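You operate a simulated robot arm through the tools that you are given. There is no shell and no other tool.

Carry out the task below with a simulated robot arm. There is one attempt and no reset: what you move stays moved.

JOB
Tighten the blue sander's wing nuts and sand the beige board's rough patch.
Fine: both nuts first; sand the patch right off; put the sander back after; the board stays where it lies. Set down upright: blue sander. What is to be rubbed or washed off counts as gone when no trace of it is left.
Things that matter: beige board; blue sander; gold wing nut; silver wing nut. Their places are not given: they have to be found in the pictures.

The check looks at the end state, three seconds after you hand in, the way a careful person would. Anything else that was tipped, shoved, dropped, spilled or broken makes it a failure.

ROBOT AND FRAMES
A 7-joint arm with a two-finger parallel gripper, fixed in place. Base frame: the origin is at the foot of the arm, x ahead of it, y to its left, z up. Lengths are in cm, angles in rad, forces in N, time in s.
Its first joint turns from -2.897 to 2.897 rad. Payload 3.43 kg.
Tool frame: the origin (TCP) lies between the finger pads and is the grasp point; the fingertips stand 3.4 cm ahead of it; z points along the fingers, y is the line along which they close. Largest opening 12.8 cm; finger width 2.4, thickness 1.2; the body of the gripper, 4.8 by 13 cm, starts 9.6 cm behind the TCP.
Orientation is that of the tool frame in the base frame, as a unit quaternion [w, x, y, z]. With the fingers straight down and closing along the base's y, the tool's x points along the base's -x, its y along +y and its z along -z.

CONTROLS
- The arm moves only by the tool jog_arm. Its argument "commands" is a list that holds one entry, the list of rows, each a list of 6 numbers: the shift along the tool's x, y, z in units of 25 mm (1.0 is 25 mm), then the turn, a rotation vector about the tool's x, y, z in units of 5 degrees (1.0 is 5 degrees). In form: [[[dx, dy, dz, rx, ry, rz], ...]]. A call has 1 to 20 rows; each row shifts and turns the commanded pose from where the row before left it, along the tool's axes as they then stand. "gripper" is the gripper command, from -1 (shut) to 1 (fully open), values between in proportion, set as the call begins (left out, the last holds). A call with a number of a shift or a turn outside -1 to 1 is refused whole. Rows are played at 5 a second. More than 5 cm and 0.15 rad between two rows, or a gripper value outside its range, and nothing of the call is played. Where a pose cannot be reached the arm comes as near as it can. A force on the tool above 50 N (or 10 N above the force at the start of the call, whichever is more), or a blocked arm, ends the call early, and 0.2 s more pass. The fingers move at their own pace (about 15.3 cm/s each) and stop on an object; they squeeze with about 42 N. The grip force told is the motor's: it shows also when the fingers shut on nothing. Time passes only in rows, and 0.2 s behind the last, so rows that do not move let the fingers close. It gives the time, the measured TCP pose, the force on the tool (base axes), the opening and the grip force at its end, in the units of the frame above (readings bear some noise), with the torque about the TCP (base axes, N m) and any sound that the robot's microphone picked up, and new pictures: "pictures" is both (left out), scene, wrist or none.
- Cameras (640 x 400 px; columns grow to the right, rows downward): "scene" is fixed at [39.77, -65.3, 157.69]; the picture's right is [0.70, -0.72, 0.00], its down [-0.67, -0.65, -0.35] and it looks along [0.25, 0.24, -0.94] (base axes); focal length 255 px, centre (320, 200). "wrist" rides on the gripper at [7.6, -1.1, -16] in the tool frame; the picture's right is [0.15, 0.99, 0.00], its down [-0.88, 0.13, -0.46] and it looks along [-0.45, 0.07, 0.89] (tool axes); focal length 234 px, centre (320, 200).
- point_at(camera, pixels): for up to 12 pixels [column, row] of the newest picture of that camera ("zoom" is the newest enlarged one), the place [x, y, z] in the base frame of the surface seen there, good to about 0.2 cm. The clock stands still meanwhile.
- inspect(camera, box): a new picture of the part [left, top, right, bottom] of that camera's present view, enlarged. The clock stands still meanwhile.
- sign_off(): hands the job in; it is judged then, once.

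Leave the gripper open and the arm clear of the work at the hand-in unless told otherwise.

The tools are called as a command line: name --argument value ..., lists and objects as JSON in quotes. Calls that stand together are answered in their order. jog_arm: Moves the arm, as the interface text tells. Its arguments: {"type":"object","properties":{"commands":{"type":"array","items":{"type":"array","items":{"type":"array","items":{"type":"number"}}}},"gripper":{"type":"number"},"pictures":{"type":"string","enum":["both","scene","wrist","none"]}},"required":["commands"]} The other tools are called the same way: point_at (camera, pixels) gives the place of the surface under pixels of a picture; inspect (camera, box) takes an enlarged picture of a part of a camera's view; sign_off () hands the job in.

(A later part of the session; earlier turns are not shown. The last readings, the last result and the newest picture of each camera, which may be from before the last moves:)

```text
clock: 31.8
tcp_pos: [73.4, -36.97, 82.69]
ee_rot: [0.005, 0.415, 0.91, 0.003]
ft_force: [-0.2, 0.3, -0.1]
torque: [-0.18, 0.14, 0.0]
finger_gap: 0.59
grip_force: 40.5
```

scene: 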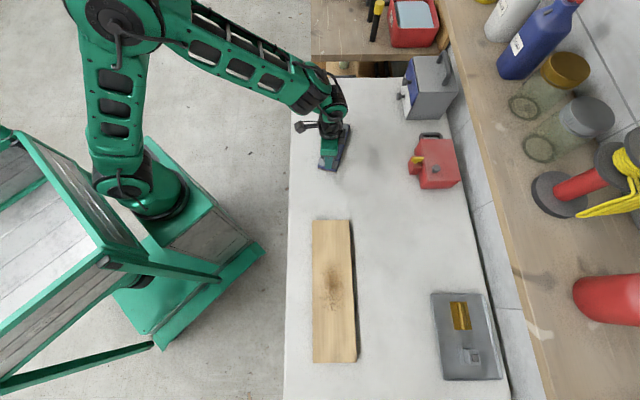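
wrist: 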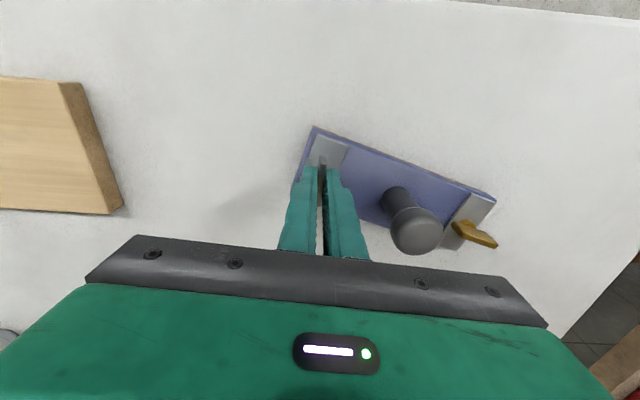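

Held (gap 0.59). I turn clockwise 60° and watch.

jog_arm --commands '[[[0, 0, 0, 0, 0, 0.75], [0, 0, 0, 0, 0, 0.75], [0, 0, 0, 0, 0, 0.75], [0, 0, 0, 0, 0, 0.75], [0, 0, 0, 0, 0, 0.75], [0, 0, 0, 0, 0, 0.75], [0, 0, 0, 0, 0, 0.75], [0, 0, 0, 0, 0, 0.75], [0, 0, 0, 0, 0, 0.75], [0, 0, 0, 0, 0, 0.75], [0, 0, 0, 0, 0, 0.75], [0, 0, 0, 0, 0, 0.75], [0, 0, 0, 0, 0, 0.75], [0, 0, 0, 0, 0, 0.75], [0, 0, 0, 0, 0, 0.75], [0, 0, 0, 0, 0, 0.75]]]'

inspect --camera "scene" --box '[310, 110, 374, 180]'

```text
clock: 35.2
tcp_pos: [73.32, -36.75, 82.67]
ee_rot: [0.004, 0.814, 0.581, 0.005]
ft_force: [4.1, 0.3, 21.7]
torque: [-0.59, 0.22, 0.03]
finger_gap: 0.59
grip_force: 40.9
```

scene: 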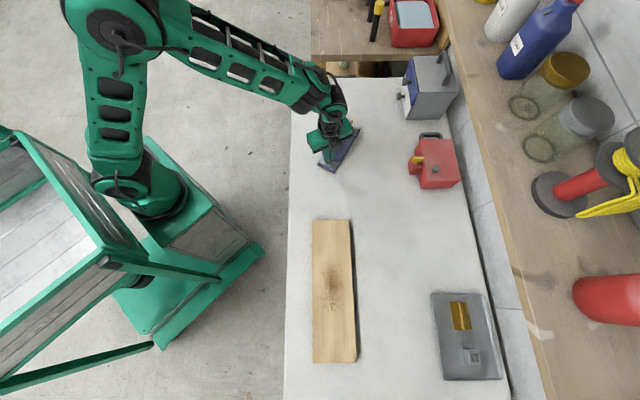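
wrist: 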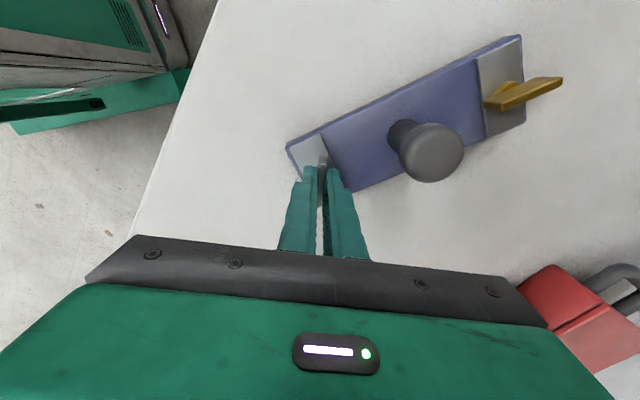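

```text
5.71 times, centred on (342, 145) of scene
```

zoom: 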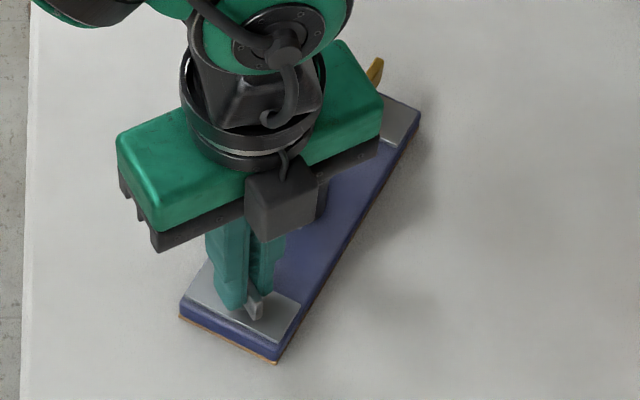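

After 60° the sander has already turned some and the tool feels 21.7 N upward. I check the geometry in a wrist zoom, then turn 6° more and compare.

inspect --camera "wrist" --box '[265, 100, 375, 200]'

point_at --camera "wrist" --pixels '[[288, 148], [358, 190], [520, 36], [525, 118], [488, 128], [480, 62], [433, 155], [328, 135], [545, 90], [495, 102], [400, 180], [250, 150]]'

```text
4.00 times, centred on (320, 150) of wrist
```

zoom: 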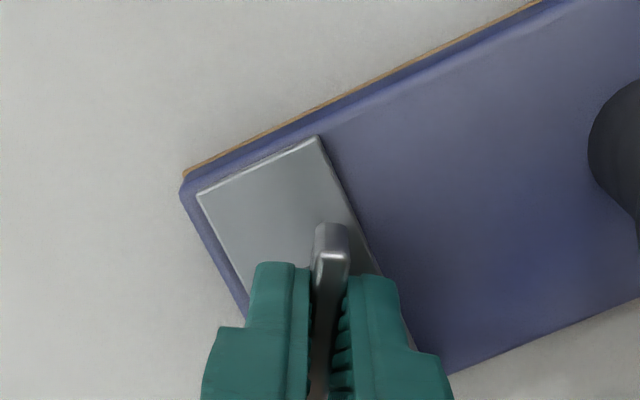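

```text
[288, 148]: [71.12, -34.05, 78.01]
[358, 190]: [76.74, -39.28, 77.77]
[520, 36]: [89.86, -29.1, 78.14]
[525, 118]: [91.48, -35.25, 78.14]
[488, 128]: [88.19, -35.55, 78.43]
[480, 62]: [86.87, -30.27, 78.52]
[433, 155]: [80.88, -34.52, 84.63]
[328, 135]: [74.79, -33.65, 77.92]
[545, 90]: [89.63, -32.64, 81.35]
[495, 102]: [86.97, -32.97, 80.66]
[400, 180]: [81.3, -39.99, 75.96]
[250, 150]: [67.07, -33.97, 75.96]
```

The sander has turned about 14° with the last part of this turn, i.e. the nut moved about 46° on it. I turn 6° more and compare with this view.

jog_arm --commands '[[[0, 0, 0, 0, 0, 0.4], [0, 0, 0, 0, 0, 0.4], [0, 0, 0, 0, 0, 0.4]]]' --pictures "none"

inspect --camera "wrist" --box '[265, 100, 375, 200]'

```text
clock: 36.0
tcp_pos: [73.26, -36.74, 82.67]
ee_rot: [0.003, 0.843, 0.537, 0.005]
ft_force: [4.2, -0.5, 18.7]
torque: [-0.42, 0.17, 0.0]
finger_gap: 0.59
grip_force: 40.0
```

```text
4.00 times, centred on (320, 150) of wrist
```

zoom: 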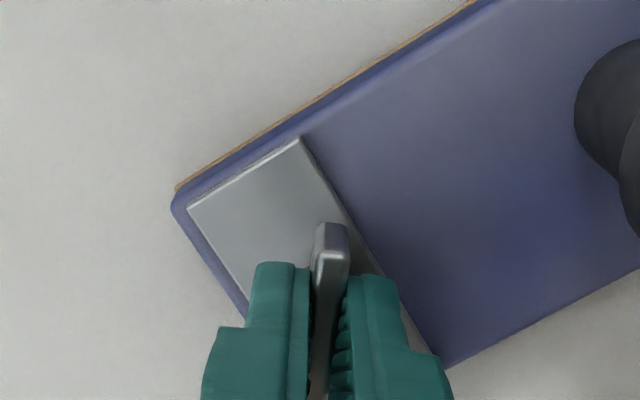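

Here the view did change: the nut is still moving on the sander, so it is not yet at its stop. I relieve the downward push slightly (raise 0.1 cm) and keep turning by 20°.

jog_arm --commands '[[[0, 0, -0.04, 0, 0, 0], [0, 0, 0, 0, 0, 0.5], [0, 0, 0, 0, 0, 0.5], [0, 0, 0, 0, 0, 0.5], [0, 0, 0, 0, 0, 0.5], [0, 0, 0, 0, 0, 0.5], [0, 0, 0, 0, 0, 0.5], [0, 0, 0, 0, 0, 0.5], [0, 0, 0, 0, 0, 0.5]]]'

inspect --camera "wrist" --box '[265, 100, 375, 200]'

```text
clock: 38.0
tcp_pos: [73.4, -36.8, 82.76]
ee_rot: [0.001, 0.924, 0.383, 0.005]
ft_force: [0.5, -0.4, 0.5]
torque: [-0.03, 0.18, 0.01]
finger_gap: 0.61
grip_force: 40.6
```

scene: 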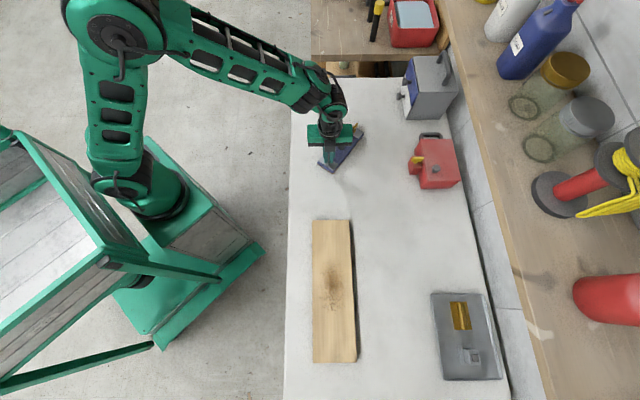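
wrist: 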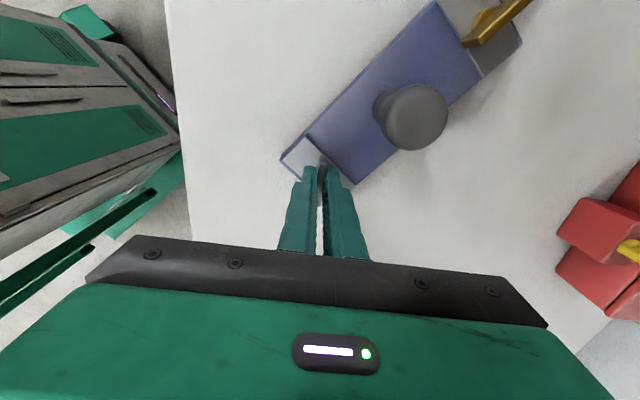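

```text
4.00 times, centred on (320, 150) of wrist
```

zoom: 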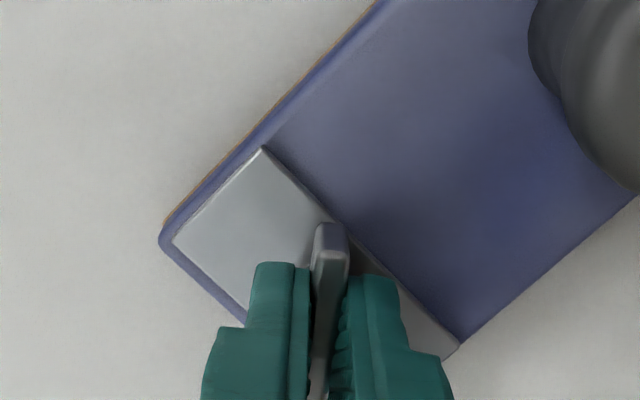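

The push is gone and the nut is turning on the sander (about 72° so far). Another 20°.

jog_arm --commands '[[[0, 0, 0, 0, 0, 0.5], [0, 0, 0, 0, 0, 0.5], [0, 0, 0, 0, 0, 0.5], [0, 0, 0, 0, 0, 0.5], [0, 0, 0, 0, 0, 0.5], [0, 0, 0, 0, 0, 0.5], [0, 0, 0, 0, 0, 0.5], [0, 0, 0, 0, 0, 0.5]]]' --pictures "wrist"

inspect --camera "wrist" --box '[265, 100, 375, 200]'

```text
clock: 39.8
tcp_pos: [73.37, -36.74, 82.74]
ee_rot: [0.001, 0.976, 0.216, 0.006]
ft_force: [-0.1, 0.0, -0.5]
torque: [0.04, 0.14, 0.02]
finger_gap: 0.59
grip_force: 40.2
```

wrist: 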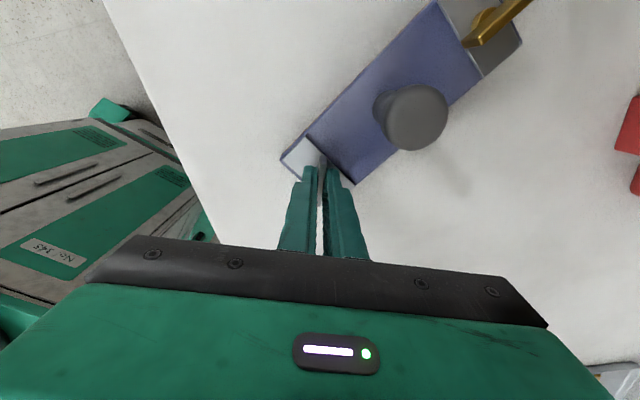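

```text
4.00 times, centred on (320, 150) of wrist
```

zoom: 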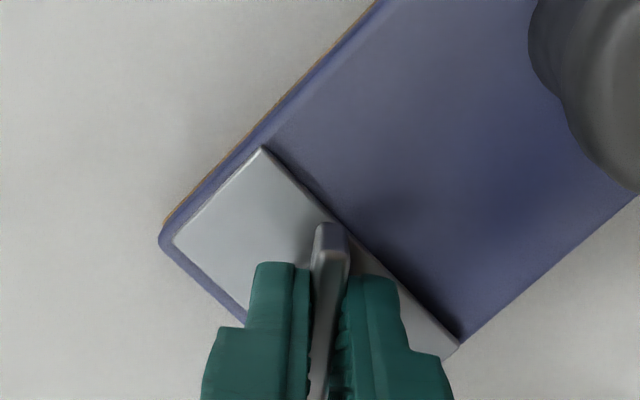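

The 20° turn left the view exactly the same, so the silver nut is against its stop too (sander turns along). As a check, I press lightly (about 19 N, so the sander holds better), turn 6° more, and compare.

jog_arm --commands '[[[0, 0, 0.04, 0, 0, 0], [0, 0, 0, 0, 0, 0.4], [0, 0, 0, 0, 0, 0.4], [0, 0, 0, 0, 0, 0.4]]]' --pictures "none"

inspect --camera "wrist" --box '[265, 100, 375, 200]'

```text
clock: 40.8
tcp_pos: [73.34, -36.77, 82.7]
ee_rot: [0.001, 0.986, 0.165, 0.006]
ft_force: [1.6, -1.6, 4.0]
torque: [-0.17, 0.21, 0.11]
finger_gap: 0.61
grip_force: 40.5
```

```text
4.00 times, centred on (320, 150) of wrist
```

zoom: 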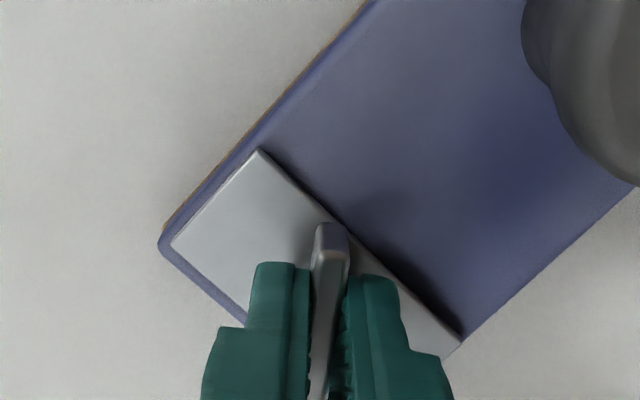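

Only about a 1° change (elasticity of the stop). One more check with firmer press and 6°.

jog_arm --commands '[[[0, 0, 0.06, 0, 0, 0], [0, 0, 0, 0, 0, 0.4], [0, 0, 0, 0, 0, 0.4], [0, 0, 0, 0, 0, 0.4]]]' --pictures "none"

inspect --camera "wrist" --box '[265, 100, 375, 200]'

```text
clock: 41.8
tcp_pos: [73.43, -36.77, 82.51]
ee_rot: [0.002, 0.994, 0.113, 0.007]
ft_force: [3.6, -0.5, 25.6]
torque: [-0.06, 0.55, 0.0]
finger_gap: 0.6
grip_force: 39.8
```

```text
4.00 times, centred on (320, 150) of wrist
```

zoom: 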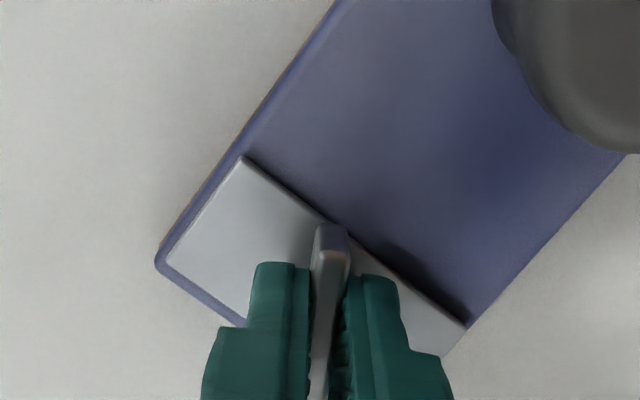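

This time, with 25 N of press, the nut did turn further on the sander by about 6°. So it was only limited by the sander slipping; it isn't at its stop yet. I keep the press and turn 12° more.

jog_arm --commands '[[[0, 0, 0.02, 0, 0, 0], [0, 0, 0, 0, 0, 0.4], [0, 0, 0, 0, 0, 0.4], [0, 0, 0, 0, 0, 0.4], [0, 0, 0, 0, 0, 0.4], [0, 0, 0, 0, 0, 0.4], [0, 0, 0, 0, 0, 0.4]]]' --pictures "wrist"

inspect --camera "wrist" --box '[265, 100, 375, 200]'

```text
clock: 43.4
tcp_pos: [73.41, -36.89, 82.5]
ee_rot: [0.001, 1.0, 0.009, 0.007]
ft_force: [8.1, -5.3, 39.1]
torque: [-0.05, -0.14, 0.0]
finger_gap: 0.62
grip_force: 40.6
```

wrist: 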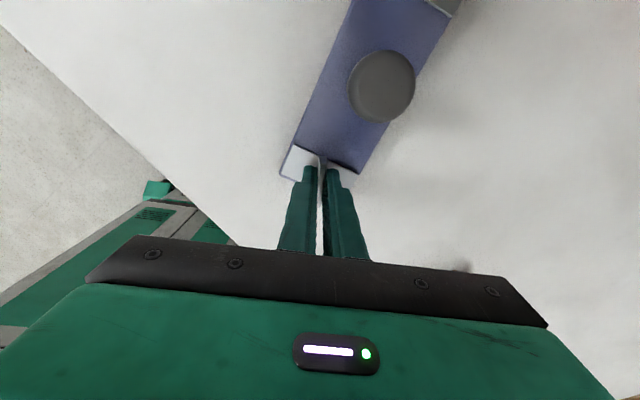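

```text
4.00 times, centred on (320, 150) of wrist
```

zoom: 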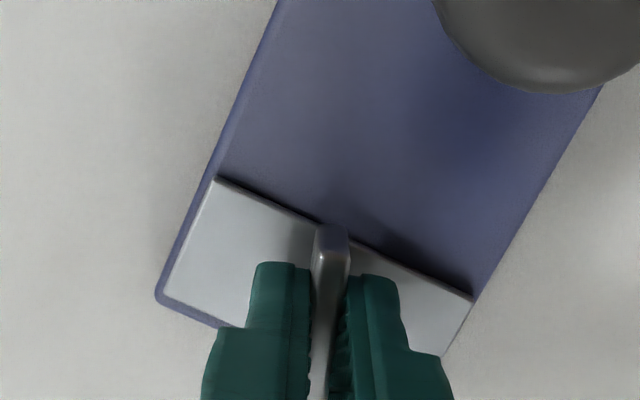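

The nut moved another 12° on the sander; the push is now 39 N. I ease the press a bit and turn another 12°.

jog_arm --commands '[[[0, 0, -0.03, 0, 0, 0], [0, 0, 0, 0, 0, 0.4], [0, 0, 0, 0, 0, 0.4], [0, 0, 0, 0, 0, 0.4], [0, 0, 0, 0, 0, 0.4], [0, 0, 0, 0, 0, 0.4], [0, 0, 0, 0, 0, 0.4]]]' --pictures "wrist"

inspect --camera "wrist" --box '[265, 100, 375, 200]'

```text
clock: 45.0
tcp_pos: [73.34, -36.68, 82.54]
ee_rot: [0.0, 0.995, -0.097, 0.006]
ft_force: [4.7, -7.1, 23.8]
torque: [-0.42, -0.59, 0.01]
finger_gap: 0.59
grip_force: 40.4
```

wrist: 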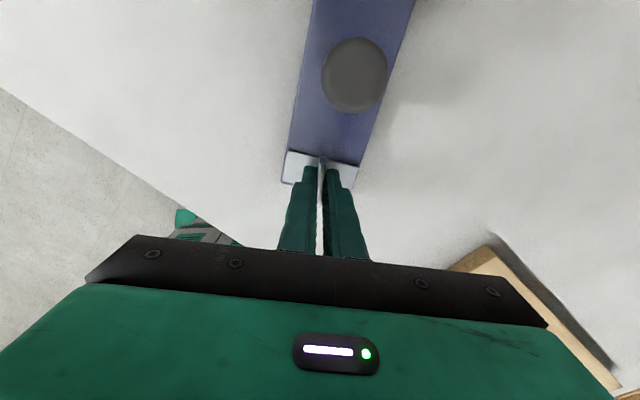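

```text
4.00 times, centred on (320, 150) of wrist
```

zoom: 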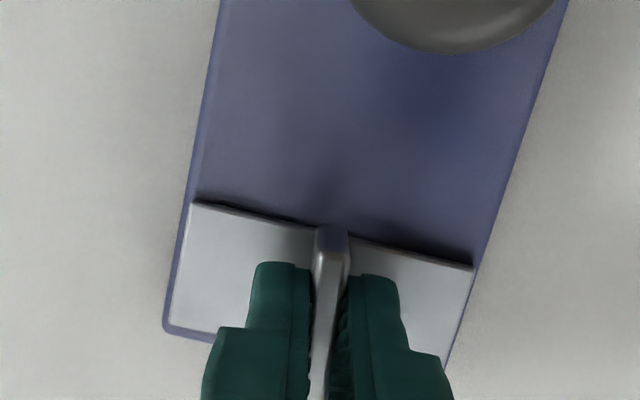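

Still turning; about 10° remain until the wing lines up with the sander's length. Another 12° with the same press.

jog_arm --commands '[[[0, 0, 0, 0, 0, 0.4], [0, 0, 0, 0, 0, 0.4], [0, 0, 0, 0, 0, 0.4], [0, 0, 0, 0, 0, 0.4], [0, 0, 0, 0, 0, 0.4], [0, 0, 0, 0, 0, 0.4]]]' --pictures "wrist"

inspect --camera "wrist" --box '[265, 100, 375, 200]'

```text
clock: 46.4
tcp_pos: [73.43, -36.75, 82.63]
ee_rot: [-0.001, 0.98, -0.2, 0.007]
ft_force: [1.7, -1.8, 23.4]
torque: [-0.37, 0.34, 0.45]
finger_gap: 0.58
grip_force: 40.6
```

wrist: 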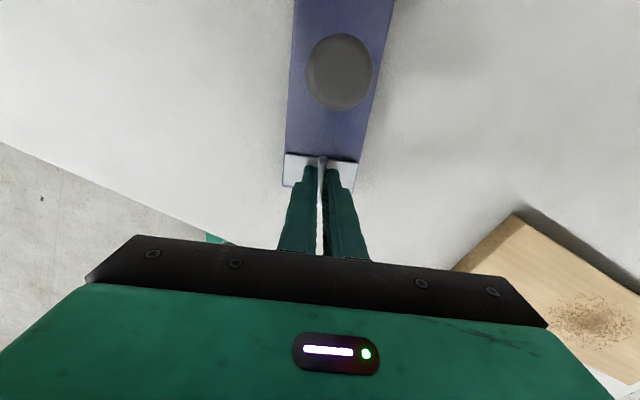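

```text
4.00 times, centred on (320, 150) of wrist
```

zoom: 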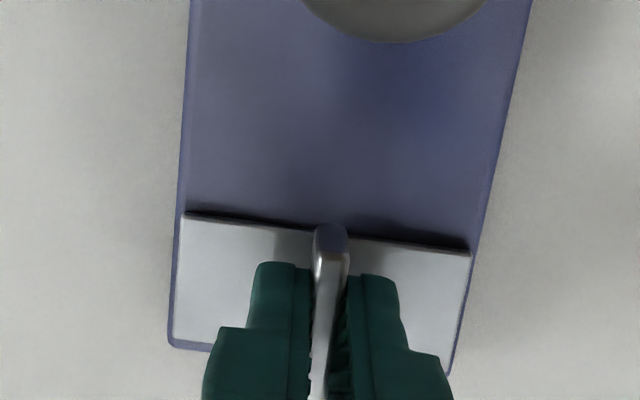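

Now there is 0.45 N·m of torque and the wing is along the sander's length, as the gold one. Check with 6° more under the same press.

jog_arm --commands '[[[0, 0, 0, 0, 0, 0.4], [0, 0, 0, 0, 0, 0.4], [0, 0, 0, 0, 0, 0.4]]]' --pictures "none"

inspect --camera "wrist" --box '[265, 100, 375, 200]'

```text
clock: 47.2
tcp_pos: [73.45, -36.86, 82.49]
ee_rot: [0.0, 0.968, -0.252, 0.007]
ft_force: [0.9, -6.6, 26.1]
torque: [-0.55, 0.23, 0.57]
finger_gap: 0.57
grip_force: 40.3
```

```text
4.00 times, centred on (320, 150) of wrist
```

zoom: 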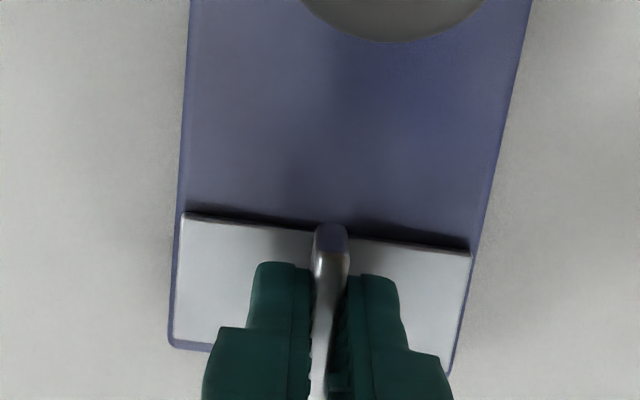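

The view is unchanged while torque rose to 0.57 N·m under 26 N press: the silver nut is at its firm stop. I relieve the press, open the fingers and rise.

jog_arm --commands '[[[0, 0, -0.05, 0, 0, -0.2], [0, 0, 0, 0, 0, 0]]]' --pictures "none"

jog_arm --commands '[[[0, 0, 0, 0, 0, 0], [0, 0, 0, 0, 0, 0], [0, 0, -0.4, 0, 0, 0], [0, 0, -0.8, 0, 0, 0], [0, 0, -1, 0, 0, 0], [0, 0, -1, 0, 0, 0], [0, 0, -1, 0, 0, 0], [0, 0, -1, 0, 0, 0], [0, 0, -1, 0, 0, 0], [0, 0, 0, 0, 0, 0]]]' --gripper -0.4

inspect --camera "scene" --box '[300, 100, 396, 190]'

```text
clock: 47.8
tcp_pos: [73.29, -36.71, 82.55]
ee_rot: [-0.001, 0.97, -0.242, 0.005]
ft_force: [2.3, -3.0, 6.2]
torque: [-0.7, -0.82, -0.01]
finger_gap: 0.6
grip_force: 40.5
```

```text
clock: 50.0
tcp_pos: [73.29, -36.75, 98.01]
ee_rot: [-0.001, 0.97, -0.243, 0.006]
ft_force: [-0.3, -0.1, 0.0]
torque: [0.02, 0.01, -0.01]
finger_gap: 3.83
grip_force: 0.1
```

scene: 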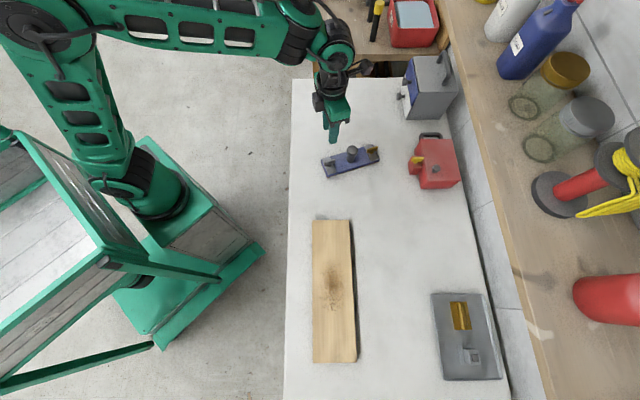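
wrist: 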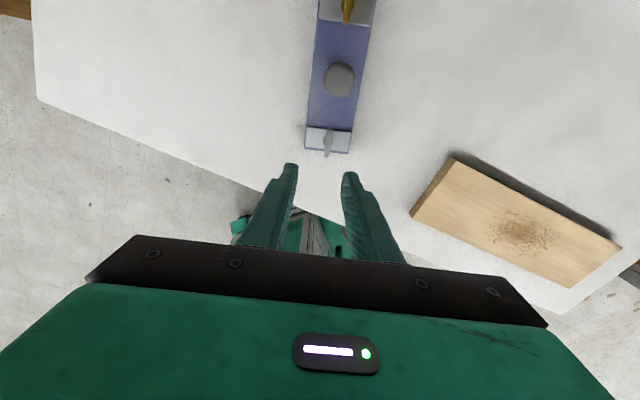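

```text
4.44 times, centred on (348, 145) of scene
```

zoom: 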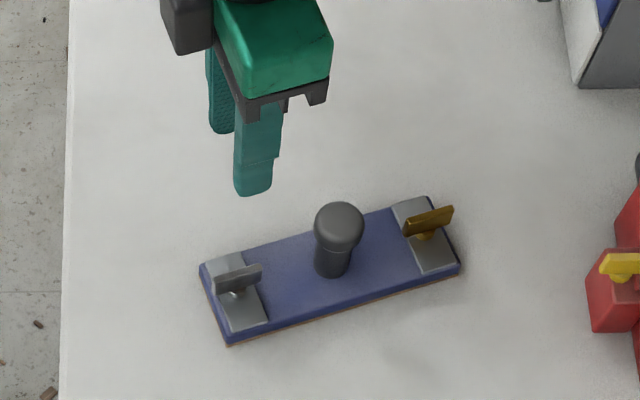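

Both wings now lie along the sander's length. I measure their directions to compare gold with silver, and the sander's own axis.

point_at --camera "zoom" --pixels '[[408, 222], [450, 208], [217, 277], [260, 266], [201, 266], [430, 197], [228, 340], [458, 268], [340, 215], [333, 268], [248, 333], [456, 275]]'

inspect --camera "wrist" --box '[280, 0, 400, 160]'

```text
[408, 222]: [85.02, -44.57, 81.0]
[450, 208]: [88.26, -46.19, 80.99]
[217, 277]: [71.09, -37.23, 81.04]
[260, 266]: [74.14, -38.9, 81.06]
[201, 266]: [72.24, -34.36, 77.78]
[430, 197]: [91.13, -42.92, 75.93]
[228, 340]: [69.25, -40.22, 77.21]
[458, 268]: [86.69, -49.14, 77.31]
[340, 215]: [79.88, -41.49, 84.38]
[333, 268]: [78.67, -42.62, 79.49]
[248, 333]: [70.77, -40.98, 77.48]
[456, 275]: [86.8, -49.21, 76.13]
```

```text
2.50 times, centred on (340, 80) of wrist
```

zoom: 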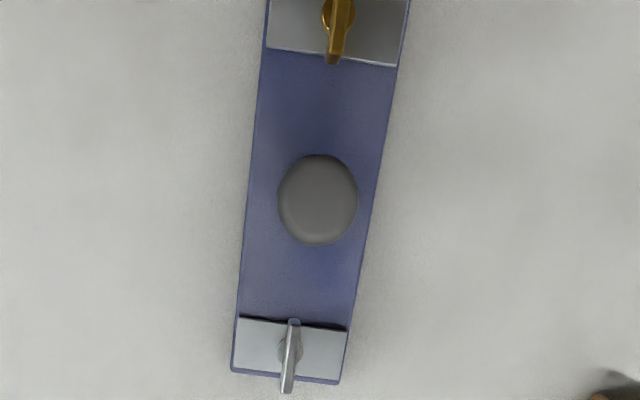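

Gold lies at -26.6°, silver at -28.7°, the sander at -27.1°: both nuts are lined up alike. Next I want to grip the knob; I measure it in this wrist zoom (centre (318,198)).

point_at --camera "zoom" --pixels '[[318, 198], [282, 198], [354, 198], [318, 160], [318, 240], [340, 20], [291, 350], [333, 58], [235, 370], [338, 382], [404, 20], [264, 20]]'

```text
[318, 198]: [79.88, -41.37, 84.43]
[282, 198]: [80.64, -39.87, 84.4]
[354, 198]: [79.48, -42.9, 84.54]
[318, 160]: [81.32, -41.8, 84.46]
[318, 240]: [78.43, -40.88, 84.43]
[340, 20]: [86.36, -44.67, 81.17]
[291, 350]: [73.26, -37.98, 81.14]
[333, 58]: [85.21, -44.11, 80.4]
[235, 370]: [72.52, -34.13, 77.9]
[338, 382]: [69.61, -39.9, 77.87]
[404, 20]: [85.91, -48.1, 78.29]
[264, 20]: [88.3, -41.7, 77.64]
```

The knob's centre is about (80.1,-41.2), 3.4 cm wide, top z 84.4; the sander's width direction nearly matches the fingers. I move above the knob with a 7 cm opening and come part way down.

jog_arm --commands '[[[0.81, 0.0725, 0, 0, 0, -0.2], [0.81, 0.0725, 0, 0, 0, 0], [0.81, 0.0725, 0, 0, 0, 0], [0.81, 0.0725, 0, 0, 0, 0], [0, 0, 0.8, 0, 0, 0], [0, 0, 0.8, 0, 0, 0], [0, 0, 0.8, 0, 0, 0], [0, 0, 0.6, 0, 0, 0], [0, 0, 0, 0, 0, 0], [0, 0, 0, 0, 0, 0]]]' --gripper 0.1

```text
clock: 52.2
tcp_pos: [80.13, -41.18, 90.63]
ee_rot: [-0.001, 0.972, -0.234, 0.006]
ft_force: [0.8, -0.1, 1.0]
torque: [0.0, 0.01, -0.01]
finger_gap: 7.06
grip_force: 0.0
```

scene: 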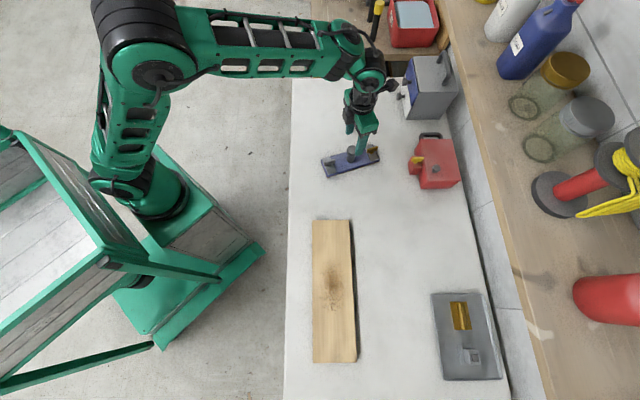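
wrist: 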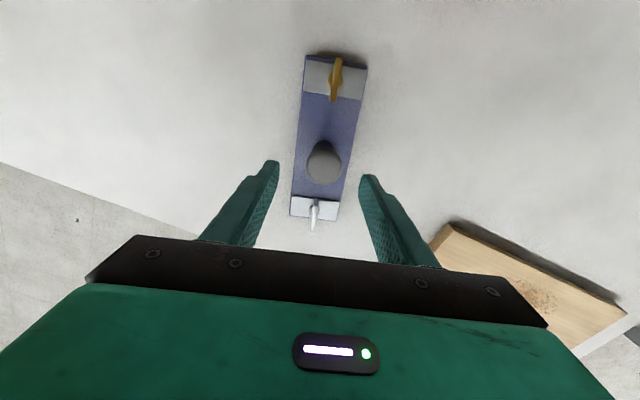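

The knob is between the fingers (324,163). I go down to TCP z≈83.

jog_arm --commands '[[[0, 0.1, 0.6, 0, 0, 0], [0, 0, 0.6, 0, 0, 0], [0, 0, 0.6, 0, 0, 0], [0, 0, 0.6, 0, 0, 0], [0, 0, 0.6, 0, 0, 0], [0, 0, 0.04, 0, 0, 0], [0, 0, 0, 0, 0, 0]]]'

```text
clock: 53.8
tcp_pos: [80.2, -41.41, 82.98]
ee_rot: [-0.001, 0.972, -0.234, 0.006]
ft_force: [-0.3, 0.3, -0.3]
torque: [-0.03, 0.0, -0.05]
finger_gap: 7.05
grip_force: 0.1
```

scene: 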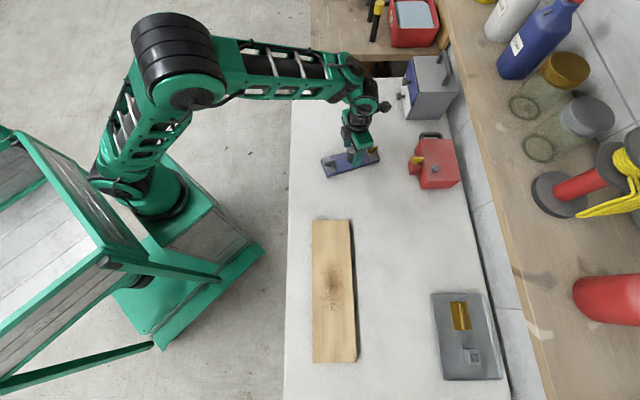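
wrist: 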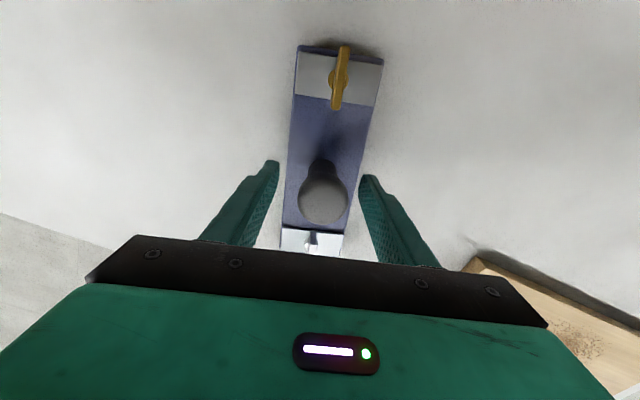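

The knob is well between the fingers. I close the gripper.

jog_arm --commands '[[[0, 0, 0, 0, 0, 0], [0, 0, 0, 0, 0, 0], [0, 0, 0, 0, 0, 0], [0, 0, 0, 0, 0, 0]]]' --gripper -1 --pictures "wrist"

```text
clock: 54.8
tcp_pos: [80.02, -41.25, 82.96]
ee_rot: [-0.001, 0.972, -0.234, 0.005]
ft_force: [-0.4, -2.4, 1.2]
torque: [-0.01, -0.03, -0.01]
finger_gap: 3.68
grip_force: 42.0
```

wrist: 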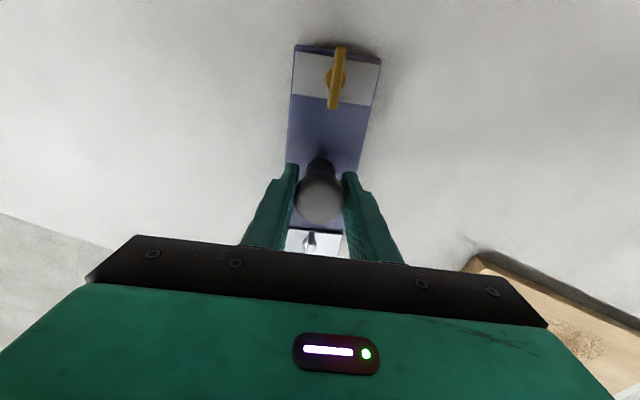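

The knob is held (gap 3.68, 42 N). I lift 3 cm and look.

jog_arm --commands '[[[0, 0, -0.3, 0, 0, 0], [0, 0, -0.3, 0, 0, 0], [0, 0, -0.3, 0, 0, 0], [0, 0, -0.3, 0, 0, 0], [0, 0, 0, 0, 0, 0]]]'

inspect --camera "scene" --box '[300, 100, 396, 190]'

```text
clock: 56.0
tcp_pos: [80.1, -41.22, 86.08]
ee_rot: [-0.001, 0.972, -0.233, 0.005]
ft_force: [0.2, -0.4, -1.8]
torque: [-0.01, -0.01, -0.02]
finger_gap: 3.68
grip_force: 41.8
```

scene: 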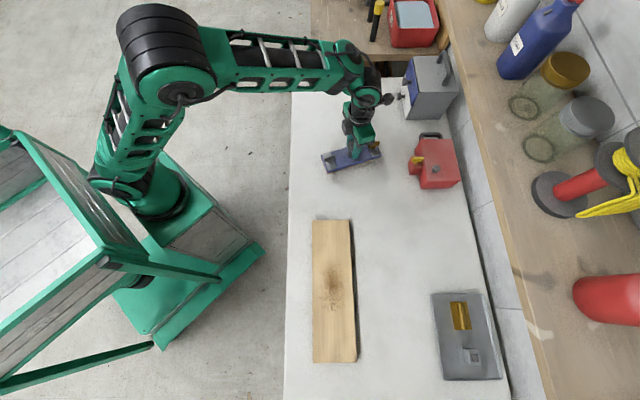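
wrist: 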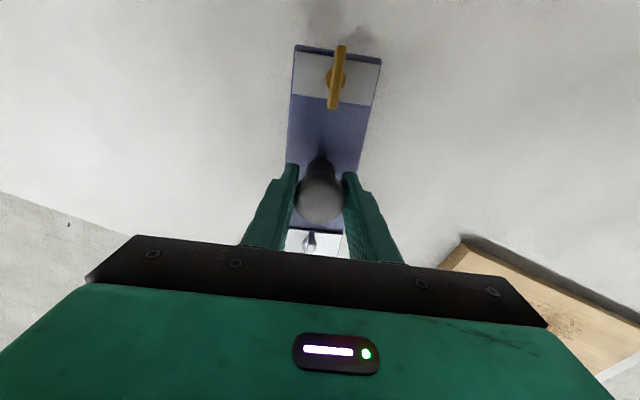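

```text
4.44 times, centred on (348, 145) of scene
```

zoom: 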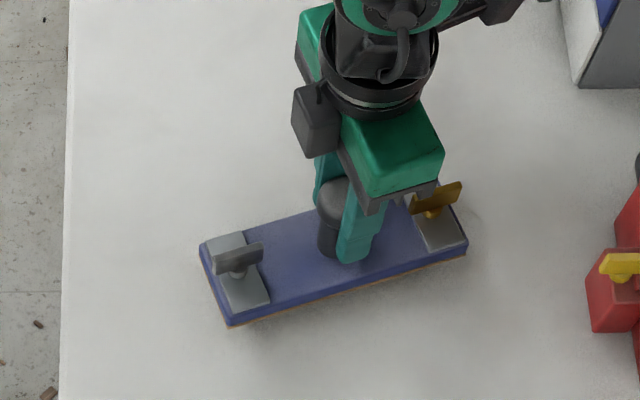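

The sander hangs level. I zoom into the wrist view to judge the gold wing against the sander's edges.

inspect --camera "wrist" --box '[275, 30, 395, 130]'

```text
4.00 times, centred on (335, 80) of wrist
```

zoom: 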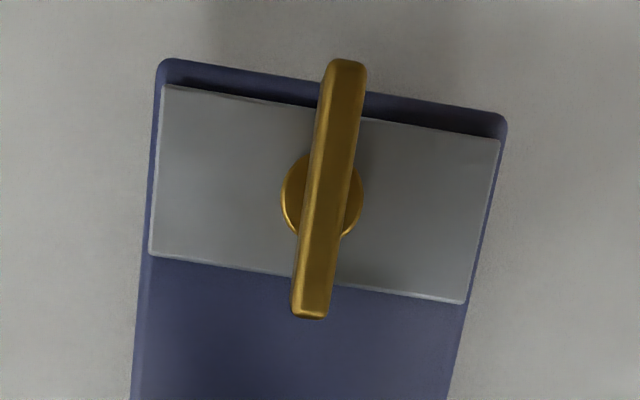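

point_at --camera "zoom" --pixels '[[345, 66], [310, 308], [165, 88], [498, 142], [152, 252], [464, 301], [158, 68], [503, 118], [335, 120], [320, 240]]'

```text
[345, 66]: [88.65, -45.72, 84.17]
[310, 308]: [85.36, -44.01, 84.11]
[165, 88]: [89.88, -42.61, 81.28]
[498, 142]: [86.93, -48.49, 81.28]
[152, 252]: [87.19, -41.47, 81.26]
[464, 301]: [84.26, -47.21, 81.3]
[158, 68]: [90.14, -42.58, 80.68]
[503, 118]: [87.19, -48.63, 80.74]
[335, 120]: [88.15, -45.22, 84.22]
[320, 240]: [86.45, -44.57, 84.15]
```

The gold wing lies within 1° of the sander's length: it is at its stop like the silver one. Now to the board: its axis is 44.65°, its centre and the patch's centre about (44.5,-65.8) in arm coordinates; the patch spans about ±7.8 cm along and ±4.2 cm across. I lift 6 cm more and carry the sander over there.

jog_arm --commands '[[[0, 0, -0.8, 0, 0, 0], [0, 0, -0.8, 0, 0, 0], [0, 0, -0.8, 0, 0, 0], [-0.514, 0.951, 0, 0, 0, 0], [-0.514, 0.951, 0, 0, 0, 0], [-0.514, 0.951, 0, 0, 0, 0], [-0.514, 0.951, 0, 0, 0, 0], [-0.514, 0.951, 0, 0, 0, 0], [-0.514, 0.951, 0, 0, 0, 0], [-0.514, 0.951, 0, 0, 0, 0], [-0.514, 0.951, 0, 0, 0, 0], [-0.514, 0.951, 0, 0, 0, 0], [-0.514, 0.951, 0, 0, 0, 0], [-0.514, 0.951, 0, 0, 0, 0], [-0.514, 0.951, 0, 0, 0, 0], [-0.514, 0.951, 0, 0, 0, 0], [-0.514, 0.951, 0, 0, 0, 0], [-0.514, 0.951, 0, 0, 0, 0], [-0.514, 0.951, 0, 0, 0, 0]]]' --pictures "scene"

jog_arm --commands '[[[0, 0, 0, 0, 0, -0.955], [0, 0, 0, 0, 0, -0.955], [0, 0, 0, 0, 0, -0.955], [0, 0, 0, 0, 0, -0.955], [0, 0, 0, 0, 0, -0.955], [0, 0, 0, 0, 0, -0.955], [0, 0, 0, 0, 0, -0.955], [0, 0, 0, 0, 0, -0.955], [0, 0, 0, 0, 0, -0.955], [0, 0, 0, 0, 0, -0.955], [0, 0, 0, 0, 0, -0.955], [0, 0, 0, 0, 0, -0.955], [0, 0, 0, 0, 0, -0.955], [0, 0, 0, 0, 0, -0.955], [0, 0, 0, 0, 0, -0.955], [0, 0, 0, 0, 0, 0], [0, 0, 0, 0, 0, 0]]]'

```text
clock: 60.0
tcp_pos: [44.5, -65.83, 91.59]
ee_rot: [-0.002, 0.973, -0.233, 0.005]
ft_force: [0.3, 0.4, -0.6]
torque: [0.0, 0.01, -0.02]
finger_gap: 3.69
grip_force: 42.3
```

scene: 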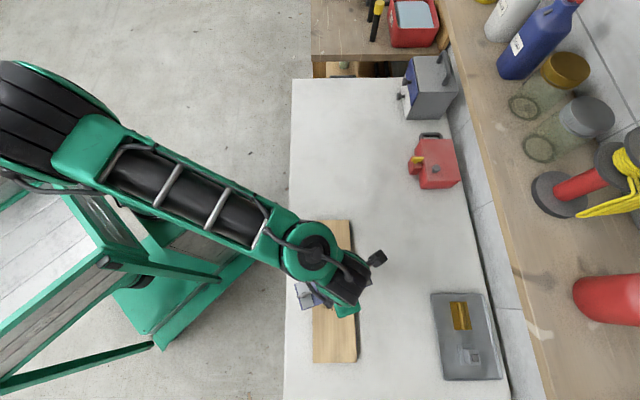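

```text
clock: 63.6
tcp_pos: [44.44, -65.91, 91.68]
ee_rot: [0.002, 0.925, 0.379, 0.005]
ft_force: [-0.5, 0.2, -2.0]
torque: [0.01, 0.02, -0.01]
finger_gap: 3.69
grip_force: 41.9
```

scene: 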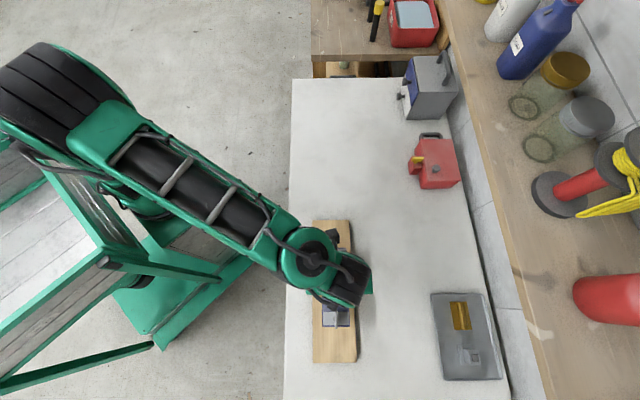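
wrist: 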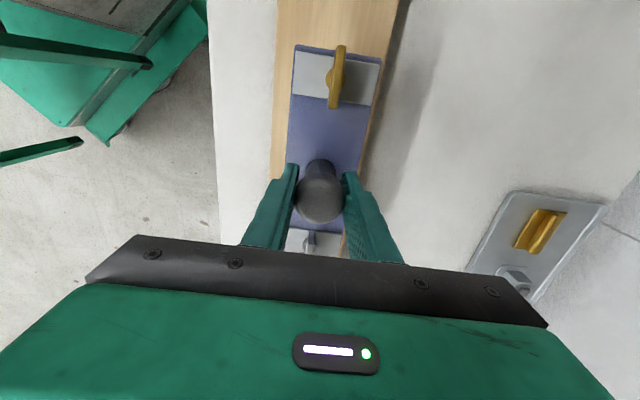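

The sander lies parallel to the board over the patch. Its bottom is 7.0 cm below the TCP, so contact is at TCP z≈85.2. I correct a small tilt (rx 0.137, ry 0.03 units) and descend to just above the board.

jog_arm --commands '[[[0, 0, 0.5, 0.137, 0.03, 0], [0, 0, 0.5, 0, 0, 0], [0, 0, 0.5, 0, 0, 0], [0, 0, 0.5, 0, 0, 0], [0, 0, 0.25, 0, 0, 0], [0, 0, 0, 0, 0, 0], [0, 0, 0, 0, 0, 0]]]'

inspect --camera "wrist" --box '[220, 0, 420, 260]'

```text
clock: 65.2
tcp_pos: [44.59, -65.92, 86.06]
ee_rot: [-0.004, 0.925, 0.379, 0.004]
ft_force: [-0.5, 0.0, -1.6]
torque: [-0.01, 0.0, -0.03]
finger_gap: 3.68
grip_force: 42.4
```

scene: 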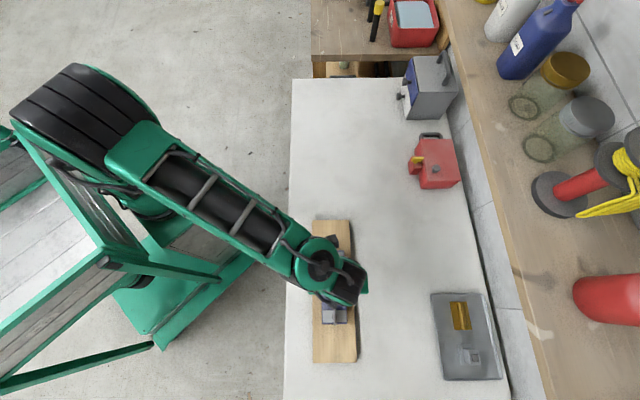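
wrist: 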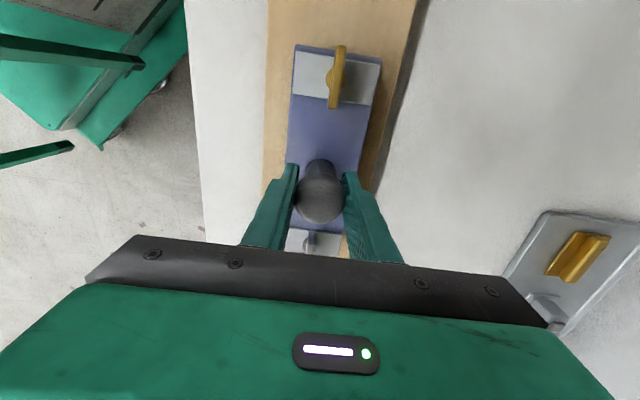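

```text
1.54 times, centred on (320, 130) of wrist
```

zoom: 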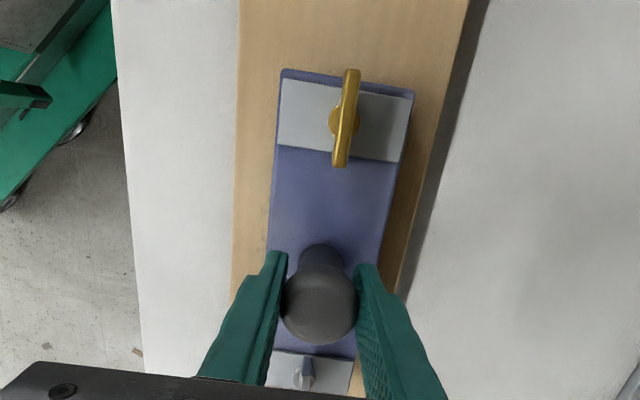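

I check the lateral position of the sander on the board with points in this zoom.

point_at --camera "zoom" --pixels '[[283, 74], [411, 96], [244, 70], [236, 200], [458, 70], [425, 200], [272, 230], [385, 230], [346, 78], [341, 160], [235, 250], [412, 250]]'

```text
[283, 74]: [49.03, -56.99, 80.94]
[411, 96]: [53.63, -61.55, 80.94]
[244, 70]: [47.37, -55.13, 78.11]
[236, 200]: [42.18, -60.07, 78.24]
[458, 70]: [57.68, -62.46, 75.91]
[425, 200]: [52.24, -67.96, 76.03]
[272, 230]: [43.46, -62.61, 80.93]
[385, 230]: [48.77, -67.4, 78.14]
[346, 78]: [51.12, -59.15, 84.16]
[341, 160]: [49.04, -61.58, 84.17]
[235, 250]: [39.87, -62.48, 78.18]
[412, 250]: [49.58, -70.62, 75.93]
```

The sander is centred on the board (within 0.1 cm) and 0.8 cm above it. I lower it to gentle contact.

jog_arm --commands '[[[0, 0, 0.15, 0, 0, 0], [0, 0, 0.1, 0, 0, 0], [0, 0, 0.05, 0, 0, 0], [0, 0, 0.03, 0, 0, 0], [0, 0, 0.02, 0, 0, 0], [0, 0, 0, 0, 0, 0]]]' --pictures "none"

```text
clock: 66.6
tcp_pos: [44.53, -66.11, 85.18]
ee_rot: [-0.003, 0.925, 0.379, 0.005]
ft_force: [2.1, -0.9, 16.4]
torque: [0.38, 0.32, 0.01]
finger_gap: 3.67
grip_force: 41.8
```

Contact with 16 N, but the torque shows the load sits on the left long edge. I roll slightly about the long axis (rx +0.06 units) to bring it flat.

jog_arm --commands '[[[0, 0, 0, 0.06, 0, 0], [0, 0, 0, 0, 0, 0]]]' --pictures "none"

```text
clock: 67.2
tcp_pos: [44.55, -66.1, 85.25]
ee_rot: [-0.006, 0.925, 0.379, 0.004]
ft_force: [6.2, -7.0, 18.1]
torque: [-0.21, -0.05, 0.07]
finger_gap: 3.67
grip_force: 41.8
```

The load is now nearer the middle. I start sanding: strokes of ±4 cm along the board with the tool's small tilt compensated.

jog_arm --commands '[[[0.4, 0, 0.0048, 0, 0, 0], [0.4, 0, 0.0048, 0, 0, 0], [0.4, 0, 0.0048, 0, 0, 0], [0.4, 0, 0.0048, 0, 0, 0], [-0.4, 0, -0.0048, 0, 0, 0], [-0.4, 0, -0.0048, 0, 0, 0], [-0.4, 0, -0.0048, 0, 0, 0], [-0.4, 0, -0.0048, 0, 0, 0], [-0.4, 0, -0.0048, 0, 0, 0], [-0.4, 0, -0.0048, 0, 0, 0], [-0.4, 0, -0.0048, 0, 0, 0], [-0.4, 0, -0.0048, 0, 0, 0]]]'

```text
clock: 69.8
tcp_pos: [41.79, -68.64, 85.06]
ee_rot: [-0.006, 0.926, 0.379, 0.003]
ft_force: [3.4, 3.4, 10.4]
torque: [-0.02, 0.14, -0.15]
finger_gap: 3.67
grip_force: 42.0
```

scene: 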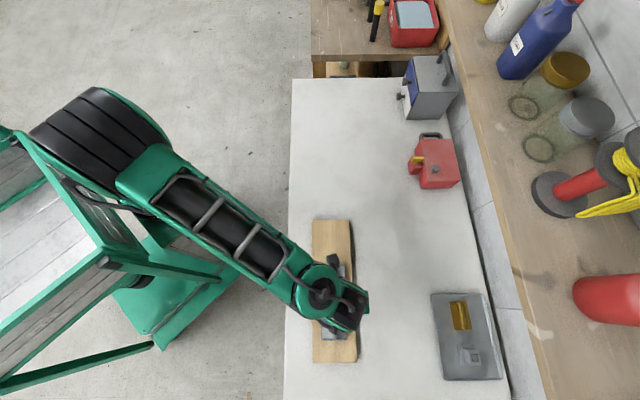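
wrist: 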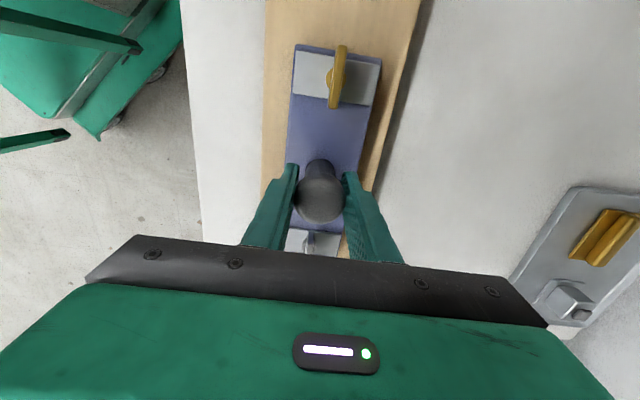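

The board has stayed (its top corner still at (313,220)); normal force 10 N. I keep stroking along the board, twice the length, in the middle lane.

jog_arm --commands '[[[0.5, 0, 0.006, 0, 0, 0], [0.5, 0, 0.006, 0, 0, 0], [0.5, 0, 0.006, 0, 0, 0], [0.5, 0, 0.006, 0, 0, 0], [0.5, 0, 0.006, 0, 0, 0], [0.5, 0, 0.006, 0, 0, 0], [0.2, 0, 0.0024, 0, 0, 0], [-0.5, 0, -0.006, 0, 0, 0], [-0.5, 0, -0.006, 0, 0, 0], [-0.5, 0, -0.006, 0, 0, 0], [-0.5, 0, -0.006, 0, 0, 0], [-0.5, 0, -0.006, 0, 0, 0], [-0.5, 0, -0.006, 0, 0, 0], [-0.2, 0, -0.0024, 0, 0, 0]]]' --pictures "scene"

inspect --camera "scene" --box '[290, 210, 380, 370]'

```text
clock: 72.8
tcp_pos: [41.76, -68.66, 85.2]
ee_rot: [-0.005, 0.925, 0.38, 0.003]
ft_force: [4.9, 2.8, 12.0]
torque: [-0.01, -0.02, -0.03]
finger_gap: 3.68
grip_force: 42.2
```

scene: 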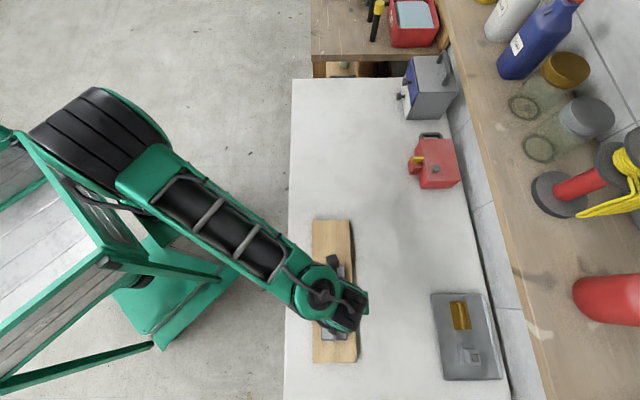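

```text
2.50 times, centred on (335, 290) of scene
```

zoom: 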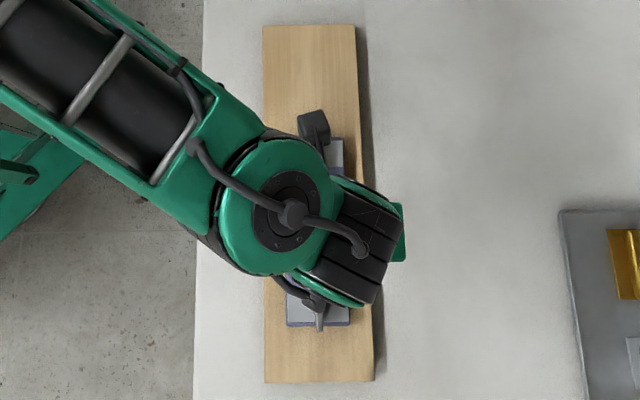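

The board lies exactly as before. Now the left lane: shift 1.6 cm to the left and stroke along.

jog_arm --commands '[[[0.3, -0.32, 0.006, 0, 0, 0], [0.3, -0.32, 0.006, 0, 0, 0], [0.52, 0, 0.006, 0, 0, 0], [0.52, 0, 0.006, 0, 0, 0], [0.52, 0, 0.006, 0, 0, 0], [0.52, 0, 0.006, 0, 0, 0], [0.52, 0, 0.006, 0, 0, 0], [-0.533, 0, -0.0063, 0, 0, 0], [-0.533, 0, -0.0063, 0, 0, 0], [-0.533, 0, -0.0063, 0, 0, 0], [-0.533, 0, -0.0063, 0, 0, 0], [-0.533, 0, -0.0063, 0, 0, 0], [-0.533, 0, -0.0063, 0, 0, 0], [0.533, 0, 0.0063, 0, 0, 0], [0.533, 0, 0.0063, 0, 0, 0], [0.533, 0, 0.0063, 0, 0, 0], [0.533, 0, 0.0063, 0, 0, 0], [0.533, 0, 0.0063, 0, 0, 0], [0.533, 0, 0.0063, 0, 0, 0]]]' --pictures "wrist"

```text
clock: 76.8
tcp_pos: [46.19, -61.96, 85.26]
ee_rot: [-0.006, 0.925, 0.379, 0.003]
ft_force: [-0.6, 0.0, -2.3]
torque: [0.01, 0.0, -0.01]
finger_gap: 3.64
grip_force: 42.0
```

wrist: 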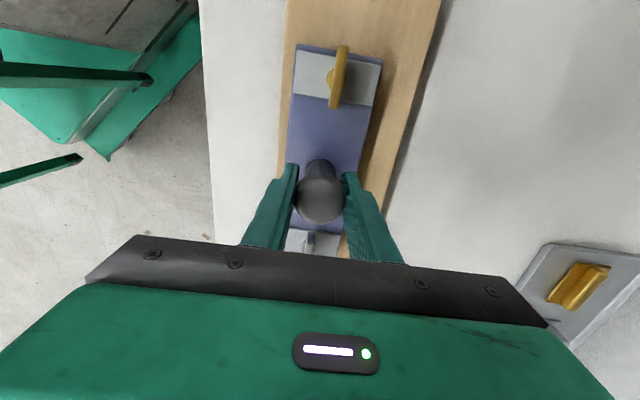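

The force reads -2.3 N: contact was lost in this lane (the tool came up slightly). I lower by 0.1 cm and read the force.

jog_arm --commands '[[[0, 0, 0.03, 0, 0, 0], [0, 0, 0.02, 0, 0, 0], [0, 0, 0, 0, 0, 0]]]' --pictures "none"

```text
clock: 77.6
tcp_pos: [46.26, -61.93, 85.14]
ee_rot: [-0.006, 0.925, 0.379, 0.004]
ft_force: [1.5, 5.3, 12.2]
torque: [0.11, 0.07, -0.06]
finger_gap: 3.68
grip_force: 42.3
```

12 N again. I stroke back along the left lane and read the force at that end.

jog_arm --commands '[[[-0.533, 0, -0.0063, 0, 0, 0], [-0.533, 0, -0.0063, 0, 0, 0], [-0.533, 0, -0.0063, 0, 0, 0], [-0.533, 0, -0.0063, 0, 0, 0], [-0.533, 0, -0.0063, 0, 0, 0], [-0.533, 0, -0.0063, 0, 0, 0]]]' --pictures "none"

```text
clock: 79.0
tcp_pos: [40.42, -67.63, 85.07]
ee_rot: [-0.007, 0.925, 0.379, 0.003]
ft_force: [1.4, 2.2, 7.4]
torque: [-0.22, -0.07, -0.06]
finger_gap: 3.68
grip_force: 42.4
```

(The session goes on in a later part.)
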